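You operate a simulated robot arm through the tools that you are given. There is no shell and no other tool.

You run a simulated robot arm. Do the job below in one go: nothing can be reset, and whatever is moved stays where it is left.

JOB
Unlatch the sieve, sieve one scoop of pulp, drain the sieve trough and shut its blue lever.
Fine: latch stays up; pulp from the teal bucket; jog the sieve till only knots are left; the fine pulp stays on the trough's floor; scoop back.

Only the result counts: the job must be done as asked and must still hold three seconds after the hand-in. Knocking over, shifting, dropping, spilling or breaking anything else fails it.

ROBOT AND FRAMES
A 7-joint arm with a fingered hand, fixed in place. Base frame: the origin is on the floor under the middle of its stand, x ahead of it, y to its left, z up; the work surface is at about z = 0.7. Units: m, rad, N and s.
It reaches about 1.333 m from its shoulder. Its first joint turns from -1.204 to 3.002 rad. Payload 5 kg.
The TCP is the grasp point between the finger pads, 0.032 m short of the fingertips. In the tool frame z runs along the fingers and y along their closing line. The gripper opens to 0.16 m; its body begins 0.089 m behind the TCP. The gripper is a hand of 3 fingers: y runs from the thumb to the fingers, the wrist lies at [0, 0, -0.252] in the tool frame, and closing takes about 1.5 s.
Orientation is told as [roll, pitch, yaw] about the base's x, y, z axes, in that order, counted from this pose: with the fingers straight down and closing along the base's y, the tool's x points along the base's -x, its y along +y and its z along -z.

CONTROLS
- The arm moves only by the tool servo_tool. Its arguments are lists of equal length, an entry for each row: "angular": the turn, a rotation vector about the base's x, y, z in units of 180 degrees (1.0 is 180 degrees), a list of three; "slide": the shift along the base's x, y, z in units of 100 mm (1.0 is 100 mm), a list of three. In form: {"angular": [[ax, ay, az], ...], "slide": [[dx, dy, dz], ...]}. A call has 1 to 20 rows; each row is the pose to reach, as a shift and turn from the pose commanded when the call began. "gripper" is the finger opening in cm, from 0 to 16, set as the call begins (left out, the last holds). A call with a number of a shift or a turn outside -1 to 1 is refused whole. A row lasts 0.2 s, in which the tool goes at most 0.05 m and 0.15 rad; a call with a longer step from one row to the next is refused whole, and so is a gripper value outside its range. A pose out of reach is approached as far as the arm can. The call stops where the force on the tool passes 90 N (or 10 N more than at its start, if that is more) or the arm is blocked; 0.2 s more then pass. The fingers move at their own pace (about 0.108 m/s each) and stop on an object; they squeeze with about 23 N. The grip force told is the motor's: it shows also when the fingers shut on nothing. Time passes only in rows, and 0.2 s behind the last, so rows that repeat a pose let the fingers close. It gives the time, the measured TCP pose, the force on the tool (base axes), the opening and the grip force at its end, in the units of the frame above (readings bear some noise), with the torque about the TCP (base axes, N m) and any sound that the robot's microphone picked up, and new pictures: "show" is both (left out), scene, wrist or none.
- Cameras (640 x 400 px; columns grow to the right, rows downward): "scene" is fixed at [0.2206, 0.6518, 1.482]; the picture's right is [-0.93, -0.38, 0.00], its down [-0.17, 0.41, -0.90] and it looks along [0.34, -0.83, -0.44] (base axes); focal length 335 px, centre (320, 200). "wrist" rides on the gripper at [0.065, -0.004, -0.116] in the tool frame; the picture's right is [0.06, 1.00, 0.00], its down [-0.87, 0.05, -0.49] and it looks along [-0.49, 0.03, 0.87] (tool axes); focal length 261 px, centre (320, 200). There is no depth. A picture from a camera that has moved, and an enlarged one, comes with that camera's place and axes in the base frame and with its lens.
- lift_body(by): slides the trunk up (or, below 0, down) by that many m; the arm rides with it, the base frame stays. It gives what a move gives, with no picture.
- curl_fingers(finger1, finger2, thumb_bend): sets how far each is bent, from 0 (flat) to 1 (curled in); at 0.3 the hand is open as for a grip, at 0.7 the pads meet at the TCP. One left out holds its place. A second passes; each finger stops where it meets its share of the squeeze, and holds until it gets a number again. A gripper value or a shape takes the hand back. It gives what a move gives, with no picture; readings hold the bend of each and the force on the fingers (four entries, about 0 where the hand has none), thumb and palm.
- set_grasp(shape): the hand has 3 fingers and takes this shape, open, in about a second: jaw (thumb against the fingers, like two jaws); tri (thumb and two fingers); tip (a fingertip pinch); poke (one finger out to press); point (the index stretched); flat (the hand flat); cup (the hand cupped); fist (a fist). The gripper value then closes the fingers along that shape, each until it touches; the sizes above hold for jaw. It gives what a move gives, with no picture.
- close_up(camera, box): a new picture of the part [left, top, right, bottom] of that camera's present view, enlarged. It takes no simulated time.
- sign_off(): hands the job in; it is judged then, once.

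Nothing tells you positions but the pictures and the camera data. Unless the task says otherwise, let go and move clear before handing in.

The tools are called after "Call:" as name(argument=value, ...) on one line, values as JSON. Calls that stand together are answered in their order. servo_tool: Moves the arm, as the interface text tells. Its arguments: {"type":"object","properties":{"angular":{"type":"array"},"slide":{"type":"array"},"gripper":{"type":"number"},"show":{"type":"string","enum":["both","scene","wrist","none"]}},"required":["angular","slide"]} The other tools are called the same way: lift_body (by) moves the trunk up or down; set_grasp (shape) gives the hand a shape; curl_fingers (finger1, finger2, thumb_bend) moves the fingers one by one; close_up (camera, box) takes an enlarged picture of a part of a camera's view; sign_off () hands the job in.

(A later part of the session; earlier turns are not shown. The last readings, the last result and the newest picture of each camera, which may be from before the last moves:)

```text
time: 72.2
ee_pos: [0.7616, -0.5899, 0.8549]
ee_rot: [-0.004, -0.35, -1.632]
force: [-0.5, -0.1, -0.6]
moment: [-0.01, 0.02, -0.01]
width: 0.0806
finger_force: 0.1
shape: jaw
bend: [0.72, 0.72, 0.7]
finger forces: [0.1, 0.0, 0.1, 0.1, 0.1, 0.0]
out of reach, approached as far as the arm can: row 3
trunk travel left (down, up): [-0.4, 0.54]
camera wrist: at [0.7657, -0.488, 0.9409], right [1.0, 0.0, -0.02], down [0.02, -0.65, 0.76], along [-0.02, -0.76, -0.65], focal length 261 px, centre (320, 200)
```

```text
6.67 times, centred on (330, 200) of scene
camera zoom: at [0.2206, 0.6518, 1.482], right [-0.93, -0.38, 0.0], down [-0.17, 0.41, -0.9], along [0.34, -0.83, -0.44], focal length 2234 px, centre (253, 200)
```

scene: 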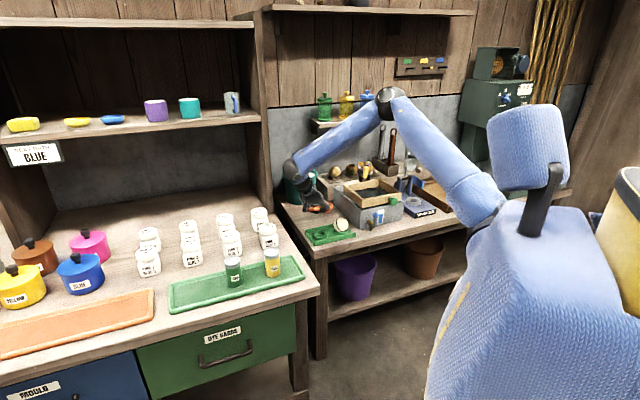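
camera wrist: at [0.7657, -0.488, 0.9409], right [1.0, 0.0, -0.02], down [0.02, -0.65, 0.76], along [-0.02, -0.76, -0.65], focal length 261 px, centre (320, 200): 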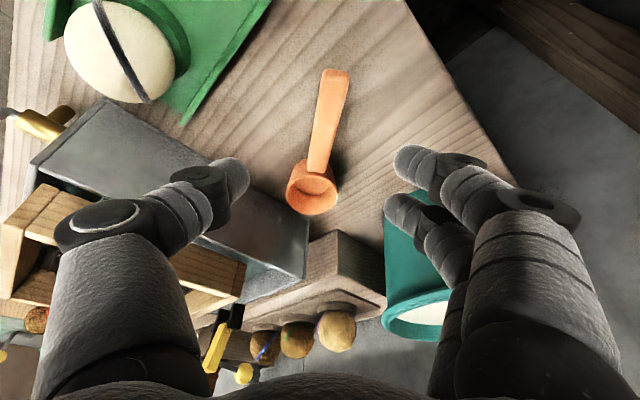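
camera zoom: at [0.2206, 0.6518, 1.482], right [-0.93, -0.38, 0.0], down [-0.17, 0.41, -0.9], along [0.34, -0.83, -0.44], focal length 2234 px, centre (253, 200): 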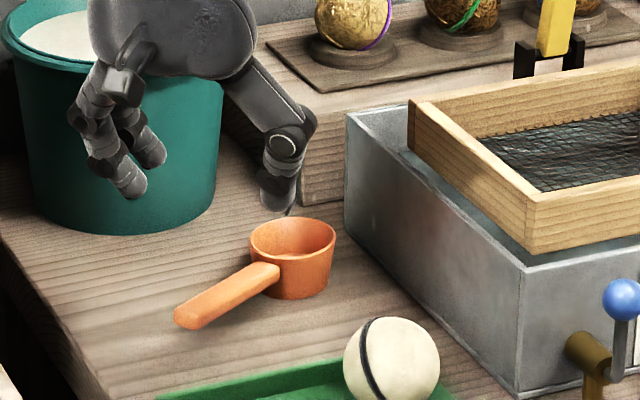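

Call:
servo_tool(angular=[[0, 0, -0.015], [0, 0, -0.03], [0, 0, -0.03]], slide=[[0.01, -0.23, -0.17], [0.019, -0.464, -0.353], [0.019, -0.464, -0.353]], show="wrist")

Call:
close_up(camera="wrist", box=[220, 80, 420, 240])

```text
time: 73.0
ee_pos: [0.762, -0.6363, 0.8207]
ee_rot: [-0.004, -0.351, -1.725]
force: [-0.5, 0.5, -0.2]
moment: [0.01, -0.01, -0.01]
width: 0.0802
finger_force: 0.0
shape: jaw
bend: [0.72, 0.72, 0.7]
finger forces: [0.0, 0.0, 0.1, 0.0, 0.0, 0.0]
trunk travel left (down, up): [-0.4, 0.54]
camera wrist: at [0.7767, -0.5354, 0.906], right [0.99, -0.1, -0.02], down [-0.05, -0.65, 0.76], along [-0.09, -0.75, -0.65], focal length 261 px, centre (320, 200)
```

wrist: 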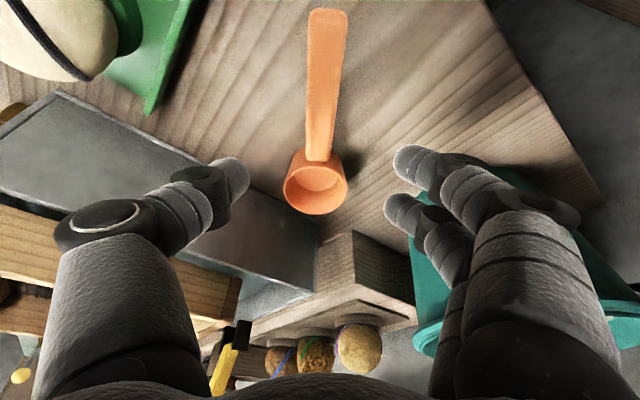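

```text
2.50 times, centred on (320, 160) of wrist
camera zoom: at [0.7767, -0.5354, 0.906], right [0.99, -0.1, -0.02], down [-0.05, -0.65, 0.76], along [-0.09, -0.75, -0.65], focal length 652 px, centre (320, 300)
```

zoom: 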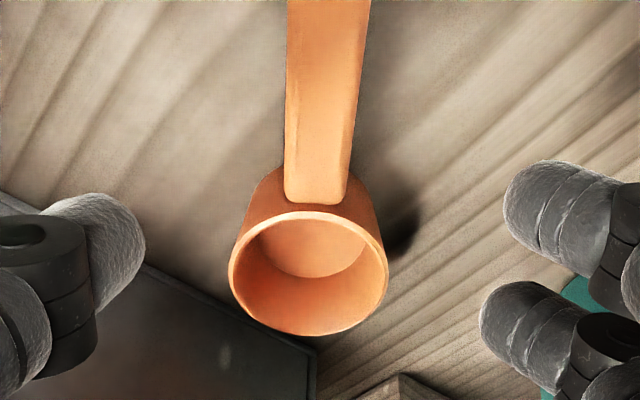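

Call:
servo_tool(angular=[[0, 0, 0], [0, 0, 0], [0, 0, 0], [0, 0, 0], [0, 0, 0]], slide=[[-0.01, -0.08, -0.22], [-0.015, -0.16, -0.44], [-0.02, -0.22, -0.62], [-0.027, -0.27, -0.76], [-0.027, -0.27, -0.76]], show="wrist")

Call:
close_up(camera="wrist", box=[220, 100, 420, 260])

```text
time: 74.2
ee_pos: [0.7597, -0.6629, 0.7436]
ee_rot: [-0.003, -0.348, -1.727]
force: [1.5, 0.3, -0.4]
moment: [0.03, -0.03, 0.01]
width: 0.0805
finger_force: 0.2
shape: jaw
bend: [0.72, 0.72, 0.7]
finger forces: [0.0, 0.0, 0.0, 0.0, 0.0, 0.0]
trunk travel left (down, up): [-0.4, 0.54]
camera wrist: at [0.7738, -0.5618, 0.8298], right [0.99, -0.1, -0.02], down [-0.04, -0.65, 0.76], along [-0.09, -0.75, -0.65], focal length 261 px, centre (320, 200)
```

wrist: 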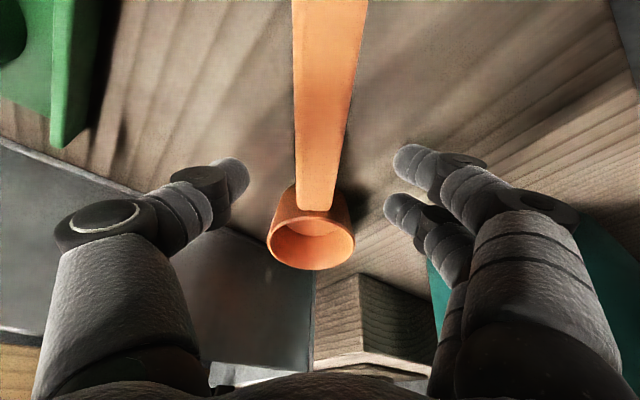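

```text
2.50 times, centred on (320, 180) of wrist
camera zoom: at [0.7738, -0.5618, 0.8298], right [0.99, -0.1, -0.02], down [-0.04, -0.65, 0.76], along [-0.09, -0.75, -0.65], focal length 652 px, centre (320, 250)
```

zoom: 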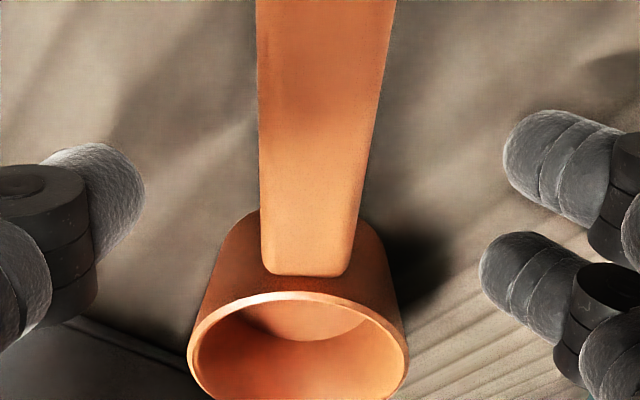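

Call:
servo_tool(angular=[[0, 0, 0], [0, 0, 0]], slide=[[0.003, 0.02, 0], [0.006, 0.04, 0]], show="none")

Call:
servo_tool(angular=[[0, 0, 0], [0, 0, 0], [0, 0, 0], [0, 0, 0], [0, 0, 0], [0, 0, 0], [0, 0, 0], [0, 0, 0]], slide=[[0, 0, 0], [0, 0, 0], [0, 0, 0], [0, 0, 0], [0, 0, 0], [0, 0, 0], [0, 0, 0], [0, 0, 0]], gripper=0, show="wrist")

Call:
close_up(camera="wrist", box=[220, 100, 420, 260])

```text
time: 74.8
ee_pos: [0.7615, -0.66, 0.7431]
ee_rot: [-0.003, -0.349, -1.726]
force: [-0.2, -0.6, 0.7]
moment: [0.01, -0.03, -0.03]
width: 0.0803
finger_force: 0.0
shape: jaw
bend: [0.72, 0.72, 0.7]
finger forces: [0.0, 0.0, 0.1, 0.0, 0.0, 0.1]
trunk travel left (down, up): [-0.4, 0.54]
```

```text
time: 76.6
ee_pos: [0.7616, -0.6578, 0.7432]
ee_rot: [-0.003, -0.349, -1.728]
force: [0.2, 0.1, 0.7]
moment: [-0.04, 0.03, -0.01]
width: 0.0165
finger_force: 22.8
shape: jaw
bend: [0.72, 0.72, 0.7]
finger forces: [9.7, 10.5, 0.0, 0.0, 20.6, 0.0]
trunk travel left (down, up): [-0.4, 0.54]
camera wrist: at [0.7744, -0.5579, 0.8298], right [0.99, -0.1, -0.03], down [-0.04, -0.65, 0.76], along [-0.09, -0.75, -0.65], focal length 261 px, centre (320, 200)
```

wrist: 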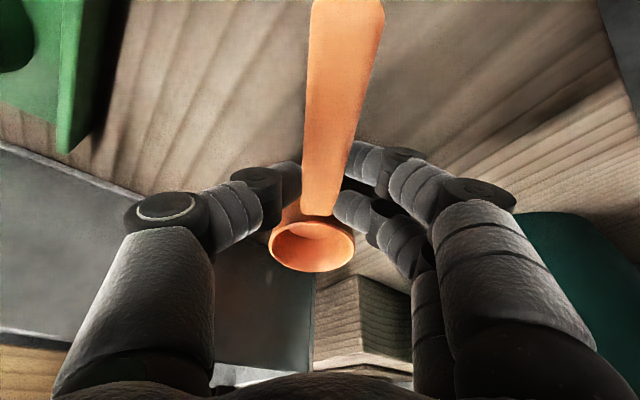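

```text
2.50 times, centred on (320, 180) of wrist
camera zoom: at [0.7744, -0.5579, 0.8298], right [0.99, -0.1, -0.03], down [-0.04, -0.65, 0.76], along [-0.09, -0.75, -0.65], focal length 652 px, centre (320, 250)
```

zoom: 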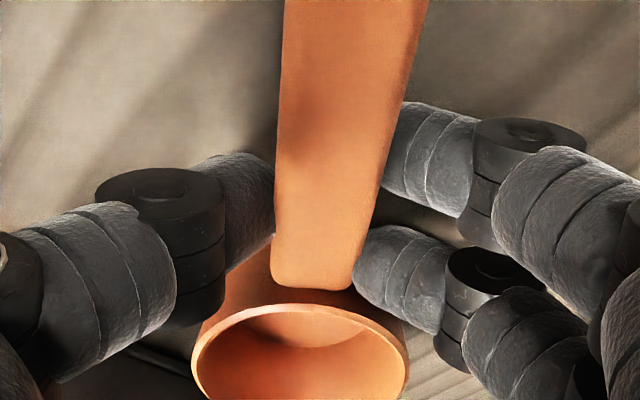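

Call:
servo_tool(angular=[[0, 0, 0], [0, 0, 0], [0, 0, 0], [0, 0, 0], [0, 0, 0], [0, 0, 0]], slide=[[0, 0, 0.1], [0, 0, 0.25], [0, 0, 0.45], [0, 0, 0.65], [0, 0, 0.85], [0, 0, 1.0]], show="none")

Call:
servo_tool(angular=[[0, 0, 0], [0, 0, 0], [0, 0, 0], [0, 0, 0], [0, 0, 0], [0, 0, 0]], slide=[[0, 0, 0.2], [0, 0, 0.4], [0, 0, 0.6], [0, 0, 0.8], [0, 0, 1.0], [0, 0, 1.0]], show="both")

Call:
close_up(camera="scene", box=[270, 130, 370, 210])

```text
time: 78.0
ee_pos: [0.7601, -0.6581, 0.8432]
ee_rot: [-0.002, -0.349, -1.723]
force: [0.0, -0.4, -0.1]
moment: [0.07, -0.03, 0.01]
width: 0.0167
finger_force: 23.5
shape: jaw
bend: [0.72, 0.72, 0.7]
finger forces: [9.2, 10.2, 0.1, 0.1, 20.6, 0.0]
trunk travel left (down, up): [-0.4, 0.54]
```

```text
time: 79.4
ee_pos: [0.7604, -0.659, 0.9421]
ee_rot: [-0.006, -0.349, -1.727]
force: [0.5, 0.6, -0.5]
moment: [0.02, -0.04, 0.0]
width: 0.0167
finger_force: 23.1
shape: jaw
bend: [0.72, 0.72, 0.7]
finger forces: [9.1, 10.2, 0.0, 0.1, 20.4, 0.0]
trunk travel left (down, up): [-0.4, 0.54]
camera wrist: at [0.7742, -0.5592, 1.0293], right [0.99, -0.1, -0.03], down [-0.04, -0.65, 0.76], along [-0.09, -0.75, -0.65], focal length 261 px, centre (320, 200)
```

scene: 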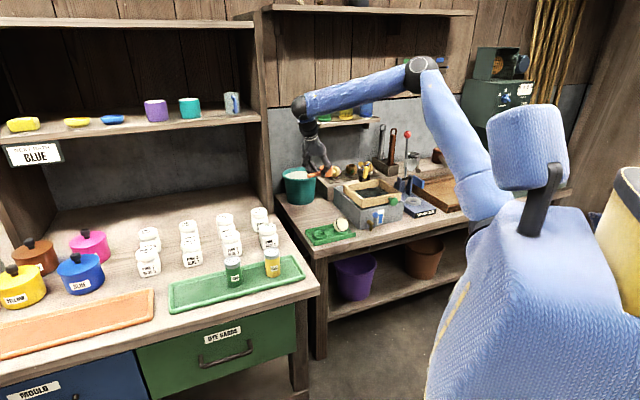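
wrist: 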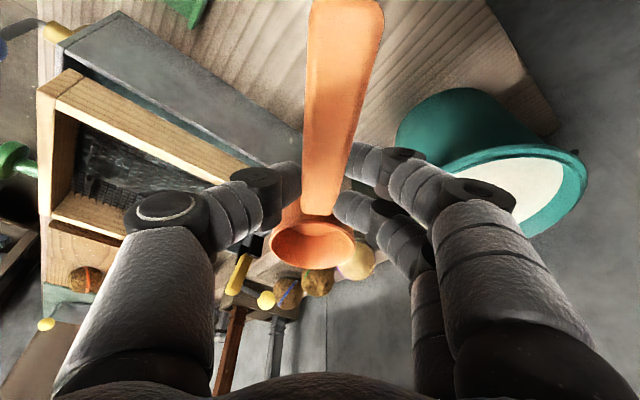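

```text
5.00 times, centred on (320, 170) of scene
camera zoom: at [0.2206, 0.6518, 1.482], right [-0.93, -0.38, 0.0], down [-0.17, 0.41, -0.9], along [0.34, -0.83, -0.44], focal length 1676 px, centre (320, 350)
```

zoom: 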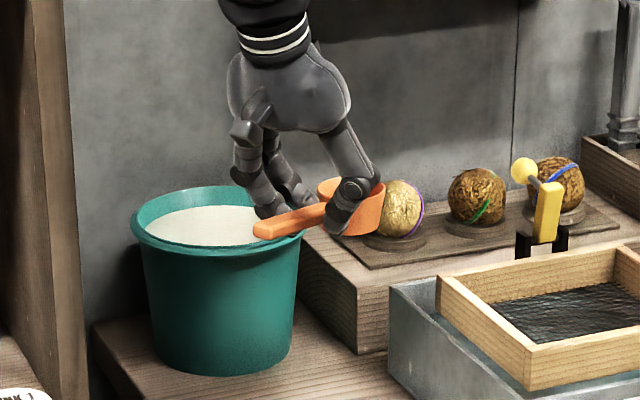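

The grip holds firmly with the scoop level. I'll carry it to the bucket again, tilting 28° nose-down on the way in to stay clear of the post.

Call:
servo_tool(angular=[[0, 0, 0], [0, 0, 0], [0, 0, 0]], slide=[[0.25, -0.1, 0.05], [0.5, -0.2, 0.13], [0.75, -0.31, 0.13]], show="none")

Call:
servo_tool(angular=[[0.0256, -0.004, 0], [0.0512, -0.0081, 0], [0.0769, -0.0121, 0], [0.1025, -0.0161, 0], [0.1281, -0.0202, 0], [0.1537, -0.0242, 0], [0.1537, -0.0242, 0]], slide=[[0.13, -0.1, 0], [0.26, -0.2, 0], [0.39, -0.3, 0], [0.52, -0.4, 0], [0.65, -0.5, 0], [0.79, -0.61, 0], [0.79, -0.61, 0]], show="both")

Call:
close_up(camera="scene", box=[250, 90, 370, 220])

```text
time: 80.2
ee_pos: [0.8324, -0.6923, 0.9526]
ee_rot: [0.005, -0.346, -1.728]
force: [-0.2, -0.2, -0.6]
moment: [0.06, 0.0, 0.01]
width: 0.0165
finger_force: 23.0
shape: jaw
bend: [0.72, 0.72, 0.7]
finger forces: [8.9, 10.2, 0.1, 0.0, 20.6, 0.1]
out of reach, approached as far as the arm can: row 3
trunk travel left (down, up): [-0.4, 0.54]
```

```text
time: 81.8
ee_pos: [0.8656, -0.7331, 0.9326]
ee_rot: [0.001, 0.14, -1.726]
force: [-0.2, 1.0, 0.6]
moment: [-0.07, -0.04, 0.04]
width: 0.0163
finger_force: 23.1
shape: jaw
bend: [0.72, 0.72, 0.7]
finger forces: [9.8, 11.1, 0.0, 0.1, 21.2, 0.0]
out of reach, approached as far as the arm can: row 3, 4, 5, 6, 7
trunk travel left (down, up): [-0.4, 0.54]
camera wrist: at [0.8703, -0.684, 1.0562], right [1.0, -0.09, 0.01], down [-0.09, -0.93, 0.37], along [-0.02, -0.37, -0.93], focal length 261 px, centre (320, 200)
```

scene: 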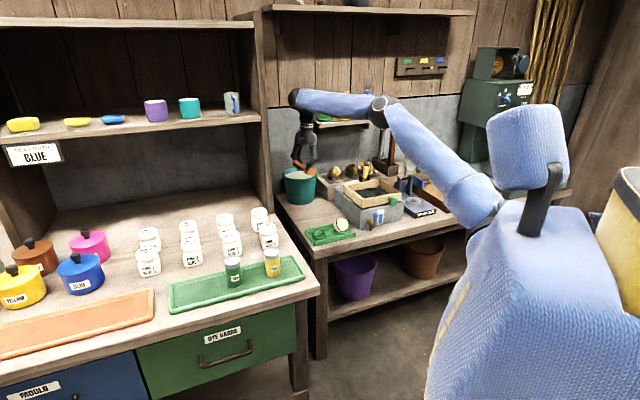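
wrist: 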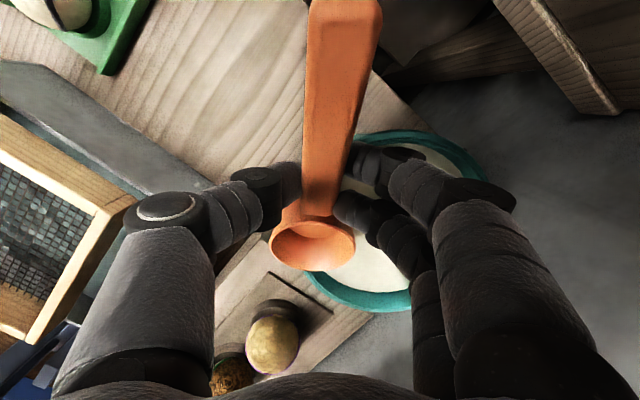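

```text
3.08 times, centred on (310, 155) of scene
camera zoom: at [0.2206, 0.6518, 1.482], right [-0.93, -0.38, 0.0], down [-0.17, 0.41, -0.9], along [0.34, -0.83, -0.44], focal length 1031 px, centre (351, 338)
```

zoom: 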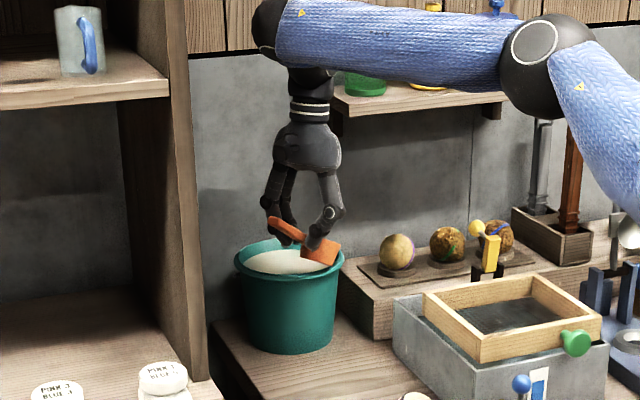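

Lowering the trunk made the reach above the bucket worse. I'll draw back a little and raise the trunk again by 0.15 m.

Call:
servo_tool(angular=[[0, 0, 0], [0, 0, 0], [0, 0, 0]], slide=[[-0.3, 0.2, 0.1], [-0.6, 0.4, 0.1], [-0.9, 0.7, 0.1]], show="none")

Call:
lift_body(by=0.15)

Call:
servo_tool(angular=[[0, 0, 0], [0, 0, 0], [0, 0, 0]], slide=[[0, 0, -0.3], [0, 0, -0.6], [0, 0, -0.9]], show="both")

```text
time: 82.6
ee_pos: [0.7762, -0.6616, 0.9439]
ee_rot: [-0.003, 0.141, -1.723]
force: [-0.7, -0.2, -0.7]
moment: [0.0, 0.01, 0.03]
width: 0.0163
finger_force: 23.3
shape: jaw
bend: [0.72, 0.72, 0.7]
finger forces: [8.8, 10.7, 0.1, 0.1, 21.1, 0.0]
trunk travel left (down, up): [-0.4, 0.54]
```

```text
time: 84.3
ee_pos: [0.7768, -0.663, 1.0927]
ee_rot: [-0.001, 0.14, -1.727]
force: [-0.3, -1.1, -2.0]
moment: [0.03, 0.0, 0.02]
width: 0.0167
finger_force: 23.2
shape: jaw
bend: [0.72, 0.72, 0.7]
finger forces: [8.8, 10.8, 0.1, 0.0, 21.1, 0.1]
trunk travel left (down, up): [-0.55, 0.39]
```

```text
time: 85.1
ee_pos: [0.7757, -0.6643, 1.0018]
ee_rot: [-0.003, 0.14, -1.726]
force: [0.3, -0.5, -0.4]
moment: [0.09, 0.0, 0.02]
width: 0.0165
finger_force: 22.6
shape: jaw
bend: [0.72, 0.72, 0.7]
finger forces: [8.7, 10.8, 0.0, 0.0, 21.0, 0.1]
trunk travel left (down, up): [-0.55, 0.39]
camera wrist: at [0.7812, -0.6156, 1.1253], right [1.0, -0.09, 0.0], down [-0.09, -0.93, 0.36], along [-0.03, -0.36, -0.93], focal length 261 px, centre (320, 200)
```

scene: 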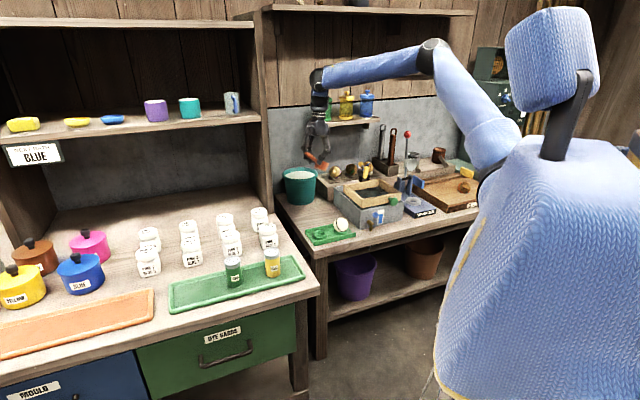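
wrist: 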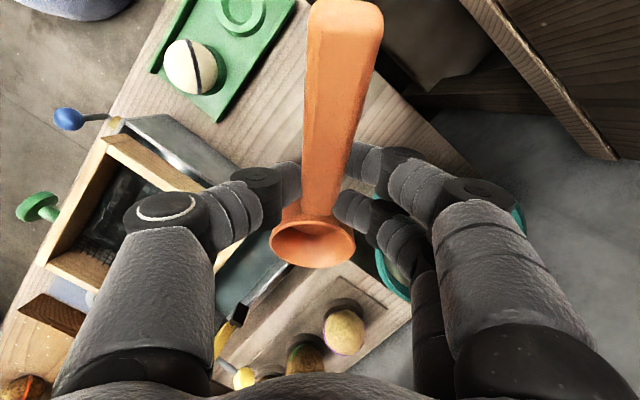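

Call:
servo_tool(angular=[[0, 0, 0], [0, 0, 0], [0, 0, 0]], slide=[[0.3, -0.2, -0.1], [0.6, -0.37, -0.2], [0.9, -0.55, -0.3]], show="none")

Call:
servo_tool(angular=[[0, 0, 0], [0, 0, 0], [0, 0, 0]], slide=[[0.2, -0.15, 0], [0.4, -0.28, -0.1], [0.49, -0.33, -0.16]], show="both")

Call:
close_up(camera="scene", box=[250, 90, 370, 220])

```text
time: 85.9
ee_pos: [0.8679, -0.721, 0.9704]
ee_rot: [-0.006, 0.14, -1.725]
force: [0.1, 0.0, -0.9]
moment: [0.06, 0.09, 0.02]
width: 0.0161
finger_force: 23.4
shape: jaw
bend: [0.72, 0.72, 0.7]
finger forces: [8.5, 10.8, 0.1, 0.1, 20.9, 0.0]
trunk travel left (down, up): [-0.55, 0.39]
```

```text
time: 86.7
ee_pos: [0.9048, -0.7489, 0.9561]
ee_rot: [0.004, 0.14, -1.727]
force: [-0.3, 0.1, -0.5]
moment: [-0.01, -0.03, 0.01]
width: 0.0161
finger_force: 23.1
shape: jaw
bend: [0.72, 0.72, 0.7]
finger forces: [8.4, 10.7, 0.1, 0.0, 20.8, 0.0]
out of reach, approached as far as the arm can: row 3
trunk travel left (down, up): [-0.55, 0.39]
camera wrist: at [0.9096, -0.6996, 1.0792], right [1.0, -0.09, 0.01], down [-0.09, -0.93, 0.37], along [-0.02, -0.37, -0.93], focal length 261 px, centre (320, 200)
```

scene: 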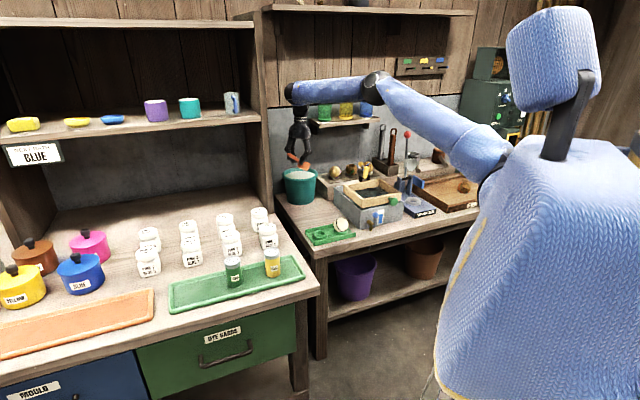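
wrist: 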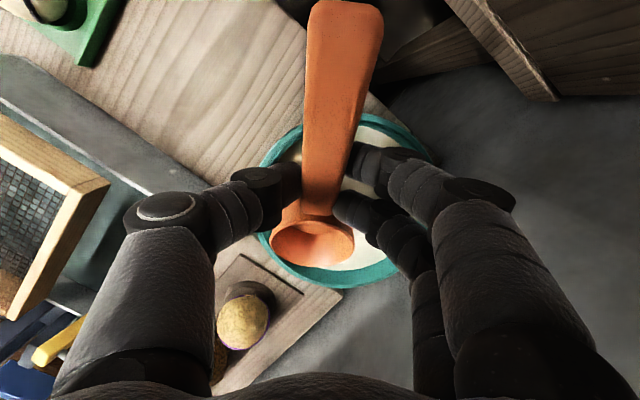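

```text
3.08 times, centred on (310, 155) of scene
camera zoom: at [0.2206, 0.6518, 1.482], right [-0.93, -0.38, 0.0], down [-0.17, 0.41, -0.9], along [0.34, -0.83, -0.44], focal length 1031 px, centre (351, 338)
```

zoom: 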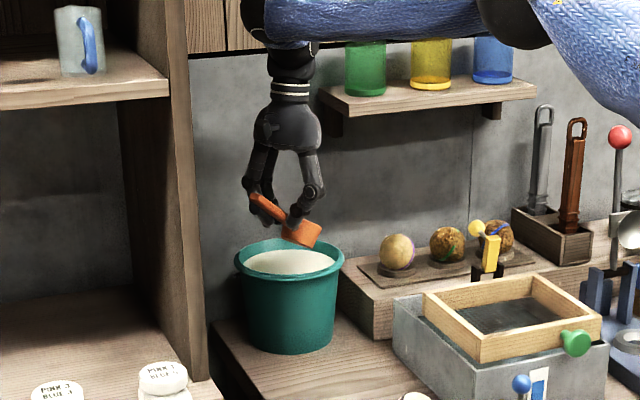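

Call:
servo_tool(angular=[[0, 0, 0], [0, 0, 0], [0, 0, 0], [0, 0, 0], [0, 0, 0]], slide=[[0.0, 0.0, -0.15], [0.02, 0.0, -0.3], [0.04, -0.01, -0.45], [0.06, -0.02, -0.6], [0.06, -0.02, -0.7]], show="wrist")

Call:
close_up(camera="wrist", box=[180, 60, 480, 340])

Call:
close_up(camera="scene", box=[270, 150, 340, 210])

```text
time: 87.9
ee_pos: [0.9109, -0.7502, 0.8844]
ee_rot: [-0.003, 0.139, -1.728]
force: [0.0, 0.5, -1.5]
moment: [0.0, 0.01, 0.04]
width: 0.0128
finger_force: 22.6
shape: jaw
bend: [0.74, 0.71, 0.72]
finger forces: [2.3, 14.9, 0.1, 0.0, 16.0, 0.1]
trunk travel left (down, up): [-0.55, 0.39]
camera wrist: at [0.9166, -0.7017, 1.0076], right [1.0, -0.09, 0.01], down [-0.09, -0.93, 0.37], along [-0.03, -0.36, -0.93], focal length 261 px, centre (320, 200)
```

wrist: 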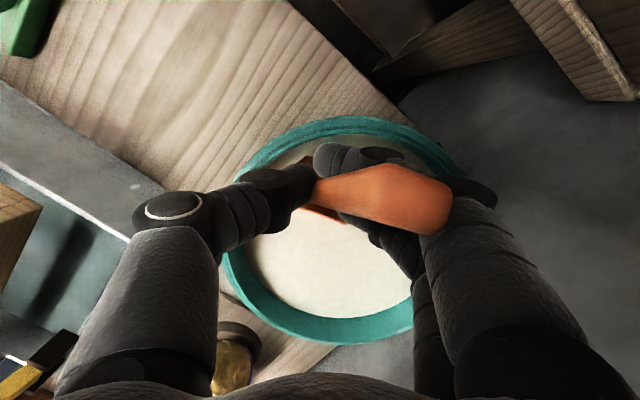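

```text
1.43 times, centred on (330, 200) of wrist
camera zoom: at [0.9166, -0.7017, 1.0076], right [1.0, -0.09, 0.01], down [-0.09, -0.93, 0.37], along [-0.03, -0.36, -0.93], focal length 372 px, centre (306, 200)
```

zoom: 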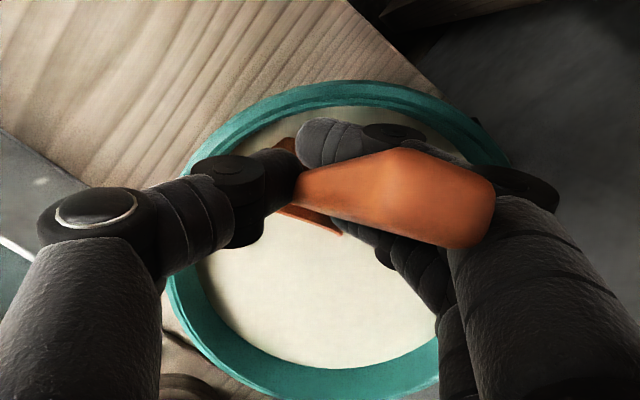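

```text
6.67 times, centred on (305, 180) of scene
camera zoom: at [0.2206, 0.6518, 1.482], right [-0.93, -0.38, 0.0], down [-0.17, 0.41, -0.9], along [0.34, -0.83, -0.44], focal length 2234 px, centre (420, 333)
```

zoom: 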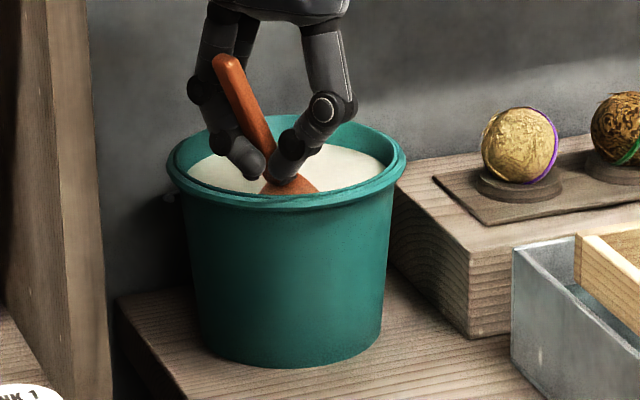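

The scoop swung again as soon as pulp weighed on it: a pinch across the handle's sides has too little grip against that turning. I'll lift it out over the bucket, put it back on the table, and look for a stronger hold.

Call:
servo_tool(angular=[[0, 0, 0], [0, 0, 0], [0, 0, 0], [0, 0, 0], [0, 0, 0], [0, 0, 0], [0, 0, 0], [0, 0, 0]], slide=[[0, 0, 0.15], [0, 0, 0.3], [0, 0, 0.45], [0, 0, 0.6], [0, 0, 0.75], [0, 0, 0.9], [0, 0, 1.0], [0, 0, 1.0]], show="both")

Call:
close_up(camera="scene", box=[260, 100, 350, 200])

Call:
close_up(camera="wrist", box=[200, 60, 480, 280])

```text
time: 89.7
ee_pos: [0.8971, -0.7454, 0.9812]
ee_rot: [0.001, 0.139, -1.726]
force: [0.0, 0.0, -0.9]
moment: [0.0, 0.02, 0.01]
width: 0.0128
finger_force: 23.0
shape: jaw
bend: [0.74, 0.71, 0.72]
finger forces: [2.3, 14.9, 0.0, 0.0, 16.2, 0.1]
out of reach, approached as far as the arm can: row 4, 5, 6, 7, 8
trunk travel left (down, up): [-0.55, 0.39]
camera wrist: at [0.9022, -0.6968, 1.1048], right [1.0, -0.09, 0.01], down [-0.09, -0.93, 0.37], along [-0.02, -0.37, -0.93], focal length 261 px, centre (320, 200)
```

scene: 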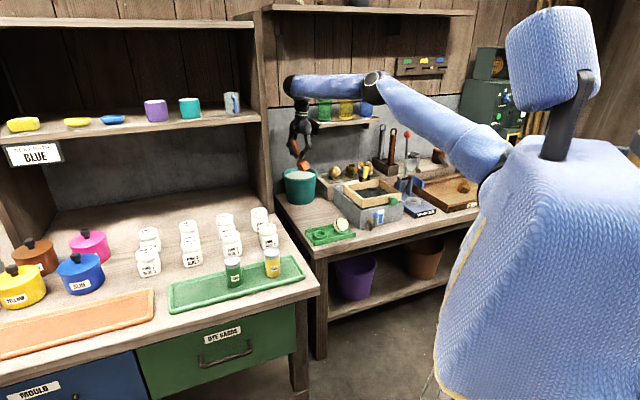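
wrist: 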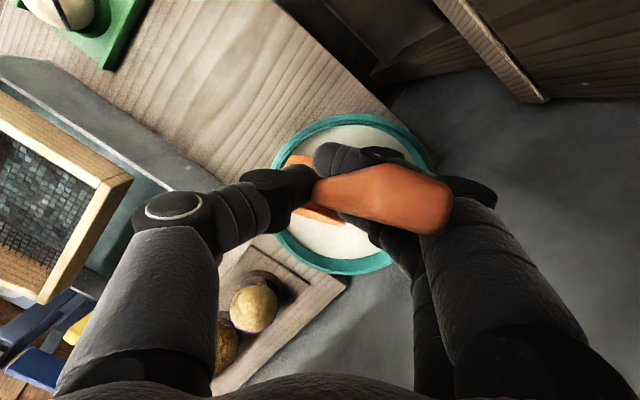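

```text
4.00 times, centred on (305, 150) of scene
camera zoom: at [0.2206, 0.6518, 1.482], right [-0.93, -0.38, 0.0], down [-0.17, 0.41, -0.9], along [0.34, -0.83, -0.44], focal length 1341 px, centre (380, 400)
```

zoom: 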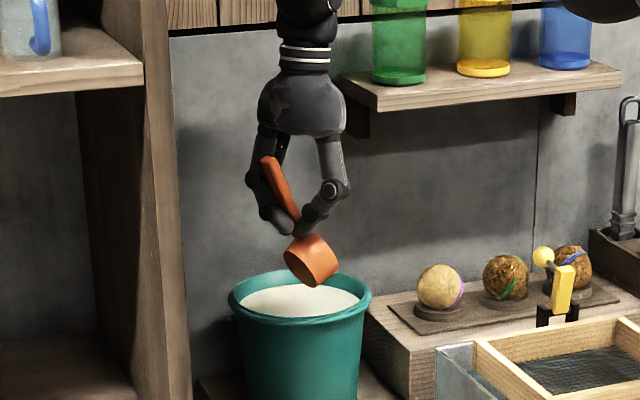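

```text
1.82 times, centred on (340, 170) of wrist
camera zoom: at [0.9022, -0.6968, 1.1048], right [1.0, -0.09, 0.01], down [-0.09, -0.93, 0.37], along [-0.02, -0.37, -0.93], focal length 474 px, centre (284, 254)
```

zoom: 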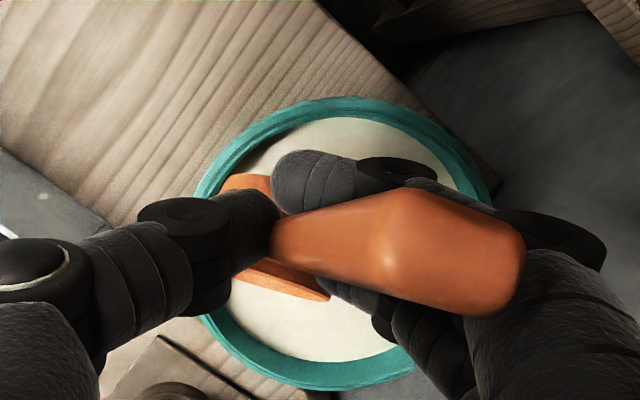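

The close look explains it: with the hand leaning, the fingertips touched only the handle's lower edges. I'll put the scoop down with its bowl toward the robot, so I can grip it upright at mid-thickness and dip with the hand in its easy orientation. First I move off the bucket and turn the hand.

Call:
servo_tool(angular=[[0, 0, 0], [0, 0, 0], [0, 0, 0]], slide=[[-0.35, 0.15, 0.0], [-0.7, 0.3, 0.0], [-1.0, 0.45, 0.0]], show="none")

Call:
servo_tool(angular=[[0, 0, -0.04], [0, 0, -0.08], [0, 0, -0.12], [0, 0, -0.16], [0, 0, -0.2], [0, 0, -0.2]], slide=[[0, 0.05, 0], [0, 0.1, 0], [0, 0.15, 0], [0, 0.2, 0], [0, 0.25, 0], [0, 0.25, 0]], show="both")

Call:
close_up(camera="scene", box=[270, 110, 370, 210])

```text
time: 90.5
ee_pos: [0.797, -0.7003, 0.9817]
ee_rot: [-0.001, 0.14, -1.726]
force: [-0.9, -0.1, -0.6]
moment: [0.06, -0.08, -0.01]
width: 0.013
finger_force: 22.9
shape: jaw
bend: [0.74, 0.71, 0.72]
finger forces: [2.0, 14.7, 0.1, 0.1, 16.1, 0.0]
trunk travel left (down, up): [-0.55, 0.39]
```

```text
time: 91.9
ee_pos: [0.7981, -0.675, 0.9799]
ee_rot: [-0.003, 0.142, -2.355]
force: [0.1, 0.4, -0.7]
moment: [0.03, 0.0, 0.0]
width: 0.0128
finger_force: 23.0
shape: jaw
bend: [0.74, 0.71, 0.72]
finger forces: [1.8, 14.7, 0.0, 0.0, 16.0, 0.0]
trunk travel left (down, up): [-0.55, 0.39]
camera wrist: at [0.8315, -0.6388, 1.1028], right [0.75, -0.66, 0.01], down [-0.62, -0.7, 0.37], along [-0.24, -0.28, -0.93], focal length 261 px, centre (320, 200)
```

scene: 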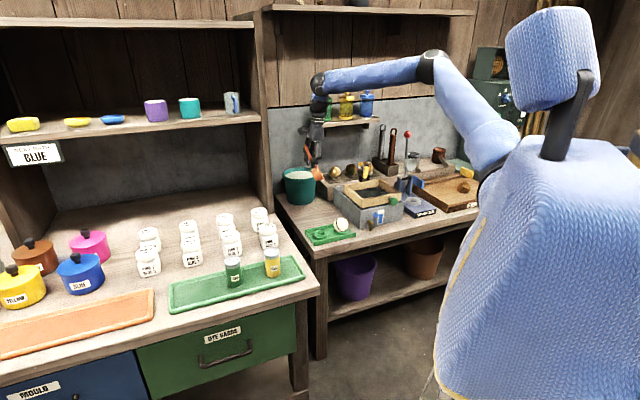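
wrist: 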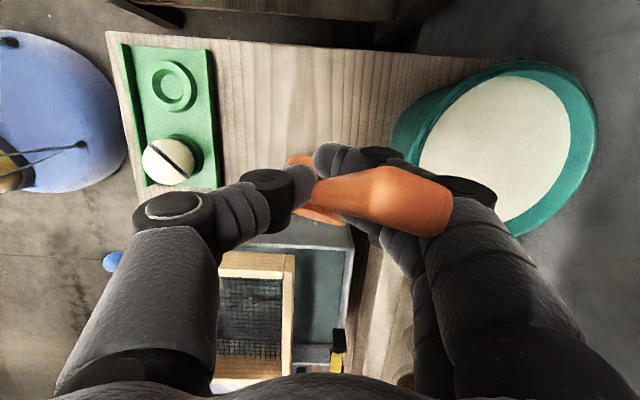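

```text
4.00 times, centred on (320, 160) of scene
camera zoom: at [0.2206, 0.6518, 1.482], right [-0.93, -0.38, 0.0], down [-0.17, 0.41, -0.9], along [0.34, -0.83, -0.44], focal length 1341 px, centre (320, 360)
```

zoom: 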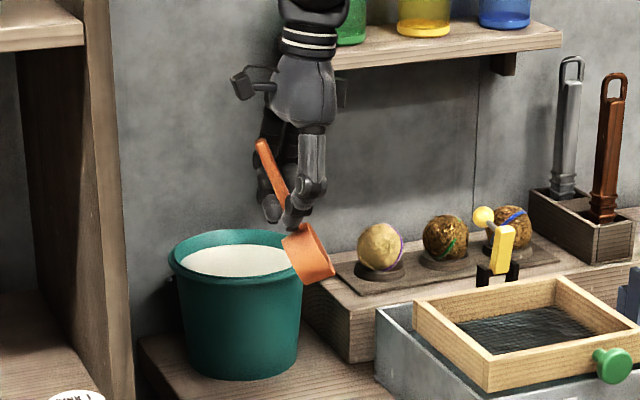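

Call:
servo_tool(angular=[[0, 0, 0], [0, 0, 0], [0, 0, 0], [0, 0, 0]], slide=[[-0.2, 0.05, -0.2], [-0.4, 0.1, -0.45], [-0.52, 0.11, -0.7], [-0.52, 0.11, -0.9]], show="none")

Call:
servo_tool(angular=[[0, 0, 0], [0, 0, 0], [0, 0, 0]], slide=[[0, 0, -0.2], [0, 0, -0.4], [0, 0, -0.6]], show="both")

Call:
close_up(camera="scene", box=[280, 150, 370, 225])

```text
time: 92.9
ee_pos: [0.745, -0.6653, 0.889]
ee_rot: [-0.004, 0.14, -2.355]
force: [1.2, 0.0, -1.3]
moment: [0.04, 0.0, -0.01]
width: 0.0131
finger_force: 23.3
shape: jaw
bend: [0.74, 0.71, 0.72]
finger forces: [1.8, 14.7, 0.1, 0.0, 16.0, 0.0]
trunk travel left (down, up): [-0.55, 0.39]
```

```text
time: 93.7
ee_pos: [0.7455, -0.6649, 0.8289]
ee_rot: [-0.004, 0.137, -2.354]
force: [0.7, 0.0, -0.7]
moment: [0.02, 0.03, 0.04]
width: 0.0129
finger_force: 23.0
shape: jaw
bend: [0.74, 0.71, 0.72]
finger forces: [1.7, 14.6, 0.0, 0.0, 15.9, 0.0]
trunk travel left (down, up): [-0.55, 0.39]
camera wrist: at [0.7789, -0.6279, 0.9522], right [0.75, -0.66, 0.0], down [-0.62, -0.7, 0.37], along [-0.24, -0.28, -0.93], focal length 261 px, centre (320, 200)
```

scene: 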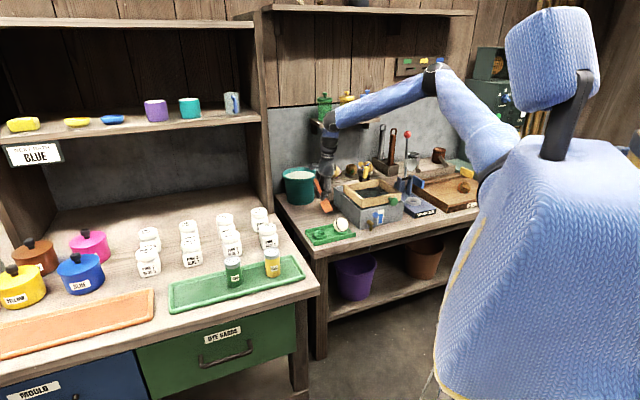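
wrist: 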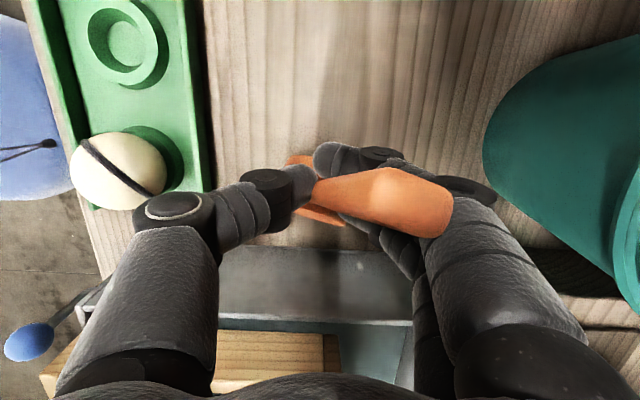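

```text
5.33 times, centred on (325, 188) of scene
camera zoom: at [0.2206, 0.6518, 1.482], right [-0.93, -0.38, 0.0], down [-0.17, 0.41, -0.9], along [0.34, -0.83, -0.44], focal length 1788 px, centre (293, 267)
```

zoom: 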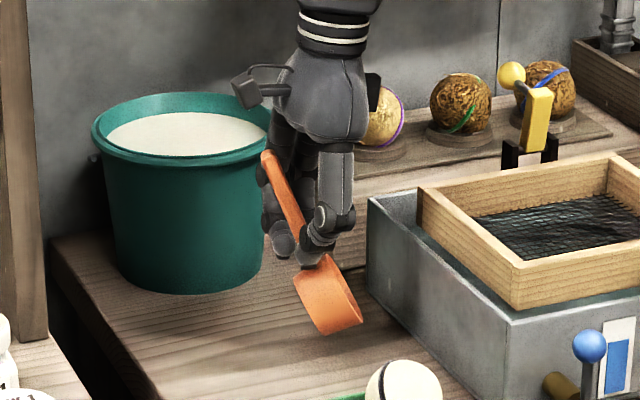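

Call:
servo_tool(angular=[[0, 0, 0], [0, 0, 0], [0, 0, 0], [0, 0, 0], [0, 0, 0], [0, 0, 0], [0, 0, 0]], slide=[[0, 0, -0.15], [0.07, -0.01, -0.27], [0.15, -0.02, -0.39], [0.23, -0.03, -0.51], [0.31, -0.04, -0.62], [0.37, -0.05, -0.72], [0.37, -0.05, -0.74]], show="both")

Call:
close_up(camera="scene", box=[280, 160, 370, 235])

```text
time: 95.3
ee_pos: [0.7831, -0.6699, 0.7545]
ee_rot: [-0.003, 0.139, -2.355]
force: [-0.1, 0.4, -1.0]
moment: [-0.04, -0.03, -0.02]
width: 0.0093
finger_force: 23.2
shape: jaw
bend: [0.74, 0.74, 0.73]
finger forces: [0.2, 0.0, 0.0, 0.1, 0.1, 0.0]
trunk travel left (down, up): [-0.55, 0.39]
camera wrist: at [0.8158, -0.6323, 0.879], right [0.75, -0.66, 0.01], down [-0.62, -0.7, 0.37], along [-0.24, -0.28, -0.93], focal length 261 px, centre (320, 200)
```

scene: 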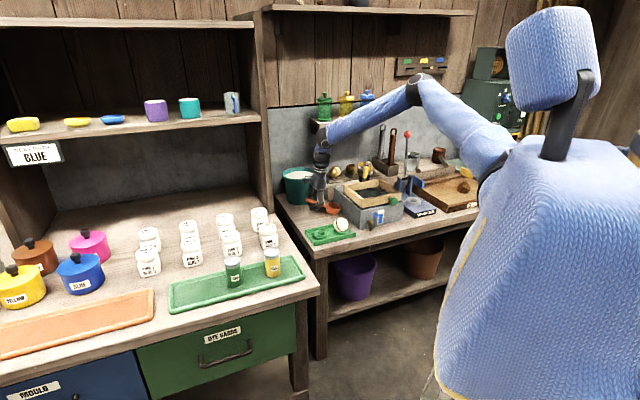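
wrist: 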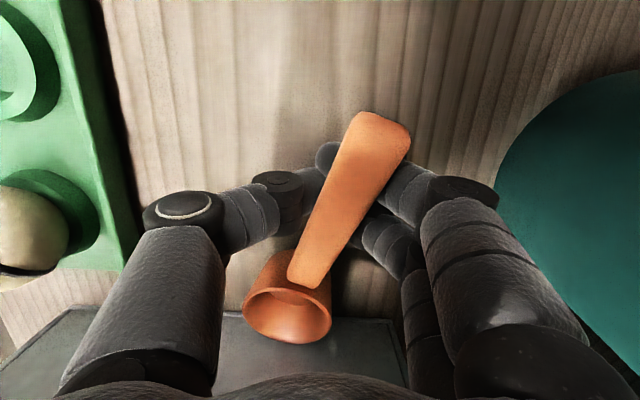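

```text
5.33 times, centred on (325, 198) of scene
camera zoom: at [0.2206, 0.6518, 1.482], right [-0.93, -0.38, 0.0], down [-0.17, 0.41, -0.9], along [0.34, -0.83, -0.44], focal length 1788 px, centre (293, 213)
```

zoom: 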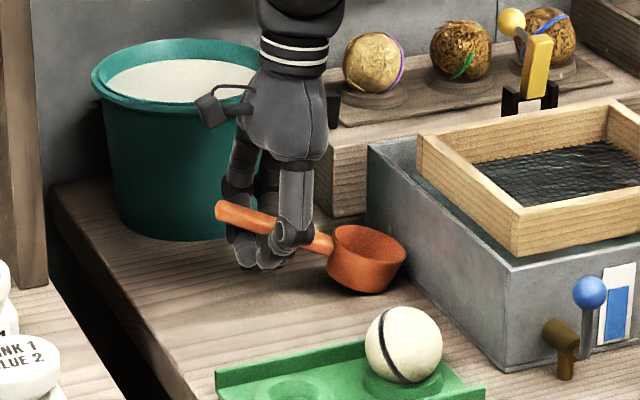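

Call:
servo_tool(angular=[[0, 0, 0], [0, 0, 0], [0, 0, 0], [0, 0, 0], [0, 0, 0], [0, 0, 0]], slide=[[0, 0, -0.05], [0, 0, -0.05], [0, 0, -0.05], [0, 0, -0.05], [0, 0, -0.05], [0, 0, -0.05]], gripper=10, show="wrist")

Call:
close_up(camera="scene", box=[280, 160, 370, 235])

```text
time: 96.7
ee_pos: [0.7839, -0.6692, 0.7508]
ee_rot: [-0.003, 0.139, -2.354]
force: [-0.2, -0.4, 0.0]
moment: [-0.01, 0.0, -0.01]
width: 0.0994
finger_force: 0.1
shape: jaw
bend: [0.71, 0.71, 0.69]
finger forces: [0.0, 0.0, 0.1, 0.0, 0.0, 0.0]
trunk travel left (down, up): [-0.55, 0.39]
camera wrist: at [0.816, -0.6321, 0.8741], right [0.75, -0.66, 0.01], down [-0.62, -0.7, 0.37], along [-0.24, -0.28, -0.93], focal length 261 px, centre (320, 200)
```

wrist: 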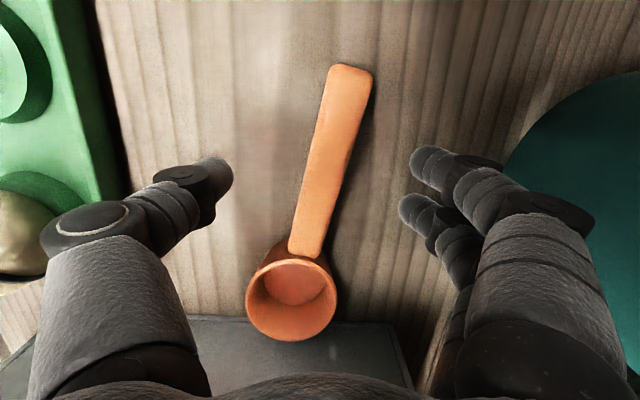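

```text
5.33 times, centred on (325, 198) of scene
camera zoom: at [0.2206, 0.6518, 1.482], right [-0.93, -0.38, 0.0], down [-0.17, 0.41, -0.9], along [0.34, -0.83, -0.44], focal length 1788 px, centre (293, 213)
```

zoom: 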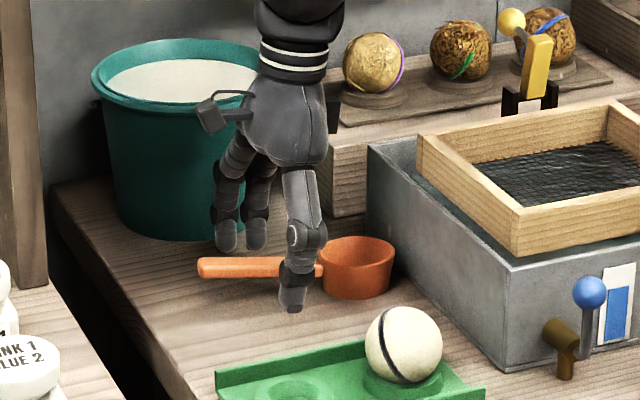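

The scoop lies upright, bowl at about (0.716, -0.718), handle end at (0.836, -0.633). I'll rise, straighten the hand, and turn it round so it can grip the handle fully upright with the bowl on its camera side.

Call:
servo_tool(angular=[[0, 0, 0], [0, 0, 0], [0, 0, 0], [-0.0315, 0.0314, 0], [-0.0315, 0.0314, 0]], slide=[[0, 0, 0.3], [0, 0, 0.6], [0, 0, 0.9], [0, 0, 1.0], [0, 0, 1.0]], show="none")

Call:
servo_tool(angular=[[0, 0, 0.047], [0, 0, 0.094], [0, 0, 0.141], [0, 0, 0.188], [0, 0, 0.235], [0, 0, 0.282], [0, 0, 0.329], [0, 0, 0.376], [0, 0, 0.423], [0, 0, 0.47], [0, 0, 0.47]], slide=[[0, 0, 0.1], [0, 0, 0.2], [0, 0, 0.2], [0, 0, 0.2], [0, 0, 0.2], [0, 0, 0.2], [0, 0, 0.2], [0, 0, 0.2], [0, 0, 0.2], [0, 0, 0.2], [0, 0, 0.2]], show="wrist")

```text
time: 97.9
ee_pos: [0.7822, -0.6706, 0.8508]
ee_rot: [-0.003, -0.001, -2.357]
force: [-0.3, -0.4, -0.1]
moment: [0.05, 0.0, -0.03]
width: 0.0997
finger_force: 0.0
shape: jaw
bend: [0.71, 0.71, 0.69]
finger forces: [0.1, 0.1, 0.0, 0.1, 0.0, 0.0]
trunk travel left (down, up): [-0.55, 0.39]
```

```text
time: 100.3
ee_pos: [0.783, -0.6696, 0.8701]
ee_rot: [-0.004, 0.001, -0.876]
force: [0.1, 0.0, -0.6]
moment: [0.0, -0.05, 0.02]
width: 0.0998
finger_force: 0.0
shape: jaw
bend: [0.71, 0.71, 0.69]
finger forces: [0.1, 0.1, 0.0, 0.0, 0.0, 0.1]
trunk travel left (down, up): [-0.55, 0.39]
camera wrist: at [0.7398, -0.6217, 0.9863], right [0.73, 0.69, 0.0], down [0.6, -0.63, 0.49], along [0.34, -0.36, -0.87], focal length 261 px, centre (320, 200)
```

wrist: 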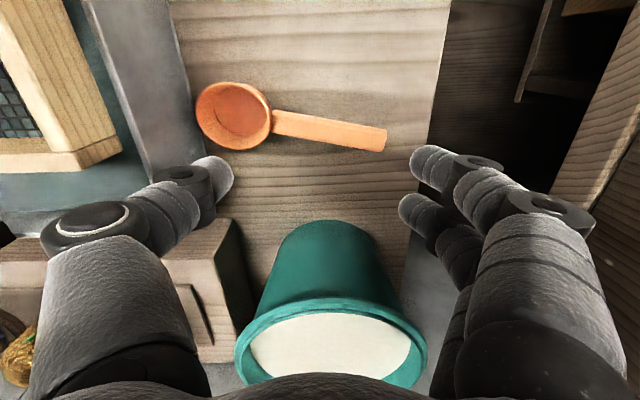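

Call:
servo_tool(angular=[[0, 0, 0.047], [0, 0, 0.094], [0, 0, 0.141], [0, 0, 0.188], [0, 0, 0.235], [0, 0, 0.282], [0, 0, 0.329], [0, 0, 0.376], [0, 0, 0.423], [0, 0, 0.479], [0, 0, 0.479]], slide=[[0, 0, 0], [0, 0, 0], [0, 0, 0], [0, 0, 0], [0, 0, 0], [0, 0, 0], [0, 0, 0], [0, 0, 0], [0, 0, 0], [0, 0, 0], [0, 0, 0]], show="both")

```text
refused: row 10 steps farther than a row can; nothing moved
```

Call:
servo_tool(angular=[[0, 0, 0.047], [0, 0, 0.094], [0, 0, 0.141], [0, 0, 0.188], [0, 0, 0.235], [0, 0, 0.282], [0, 0, 0.329], [0, 0, 0.376], [0, 0, 0.423], [0, 0, 0.46], [0, 0, 0.479], [0, 0, 0.479]], slide=[[0, 0, 0], [0, 0, 0], [0, 0, 0], [0, 0, 0], [0, 0, 0], [0, 0, 0], [0, 0, 0], [0, 0, 0], [0, 0, 0], [0, 0, 0], [0, 0, 0], [0, 0, 0]], show="both")

```text
time: 102.9
ee_pos: [0.7831, -0.6696, 0.8712]
ee_rot: [-0.004, 0.002, 0.628]
force: [0.4, 0.3, -0.2]
moment: [0.02, 0.01, 0.0]
width: 0.0997
finger_force: 0.1
shape: jaw
bend: [0.71, 0.71, 0.69]
finger forces: [0.0, 0.0, 0.1, 0.0, 0.0, 0.0]
trunk travel left (down, up): [-0.55, 0.39]
camera wrist: at [0.7342, -0.7107, 0.9861], right [-0.64, 0.77, 0.0], down [0.67, 0.56, 0.49], along [0.38, 0.31, -0.87], focal length 261 px, centre (320, 200)
```

scene: 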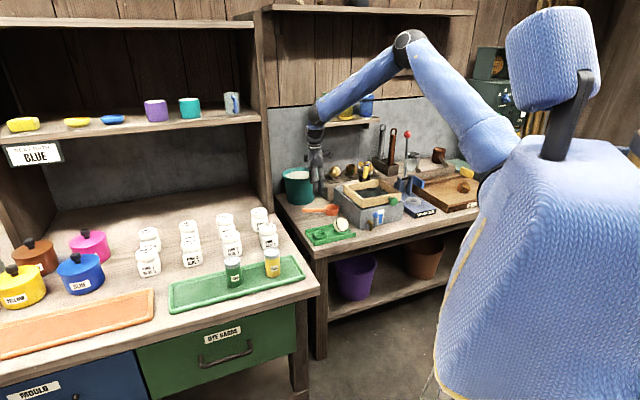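
wrist: 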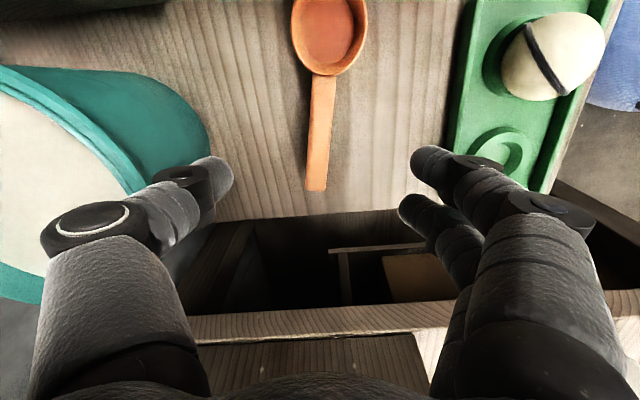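

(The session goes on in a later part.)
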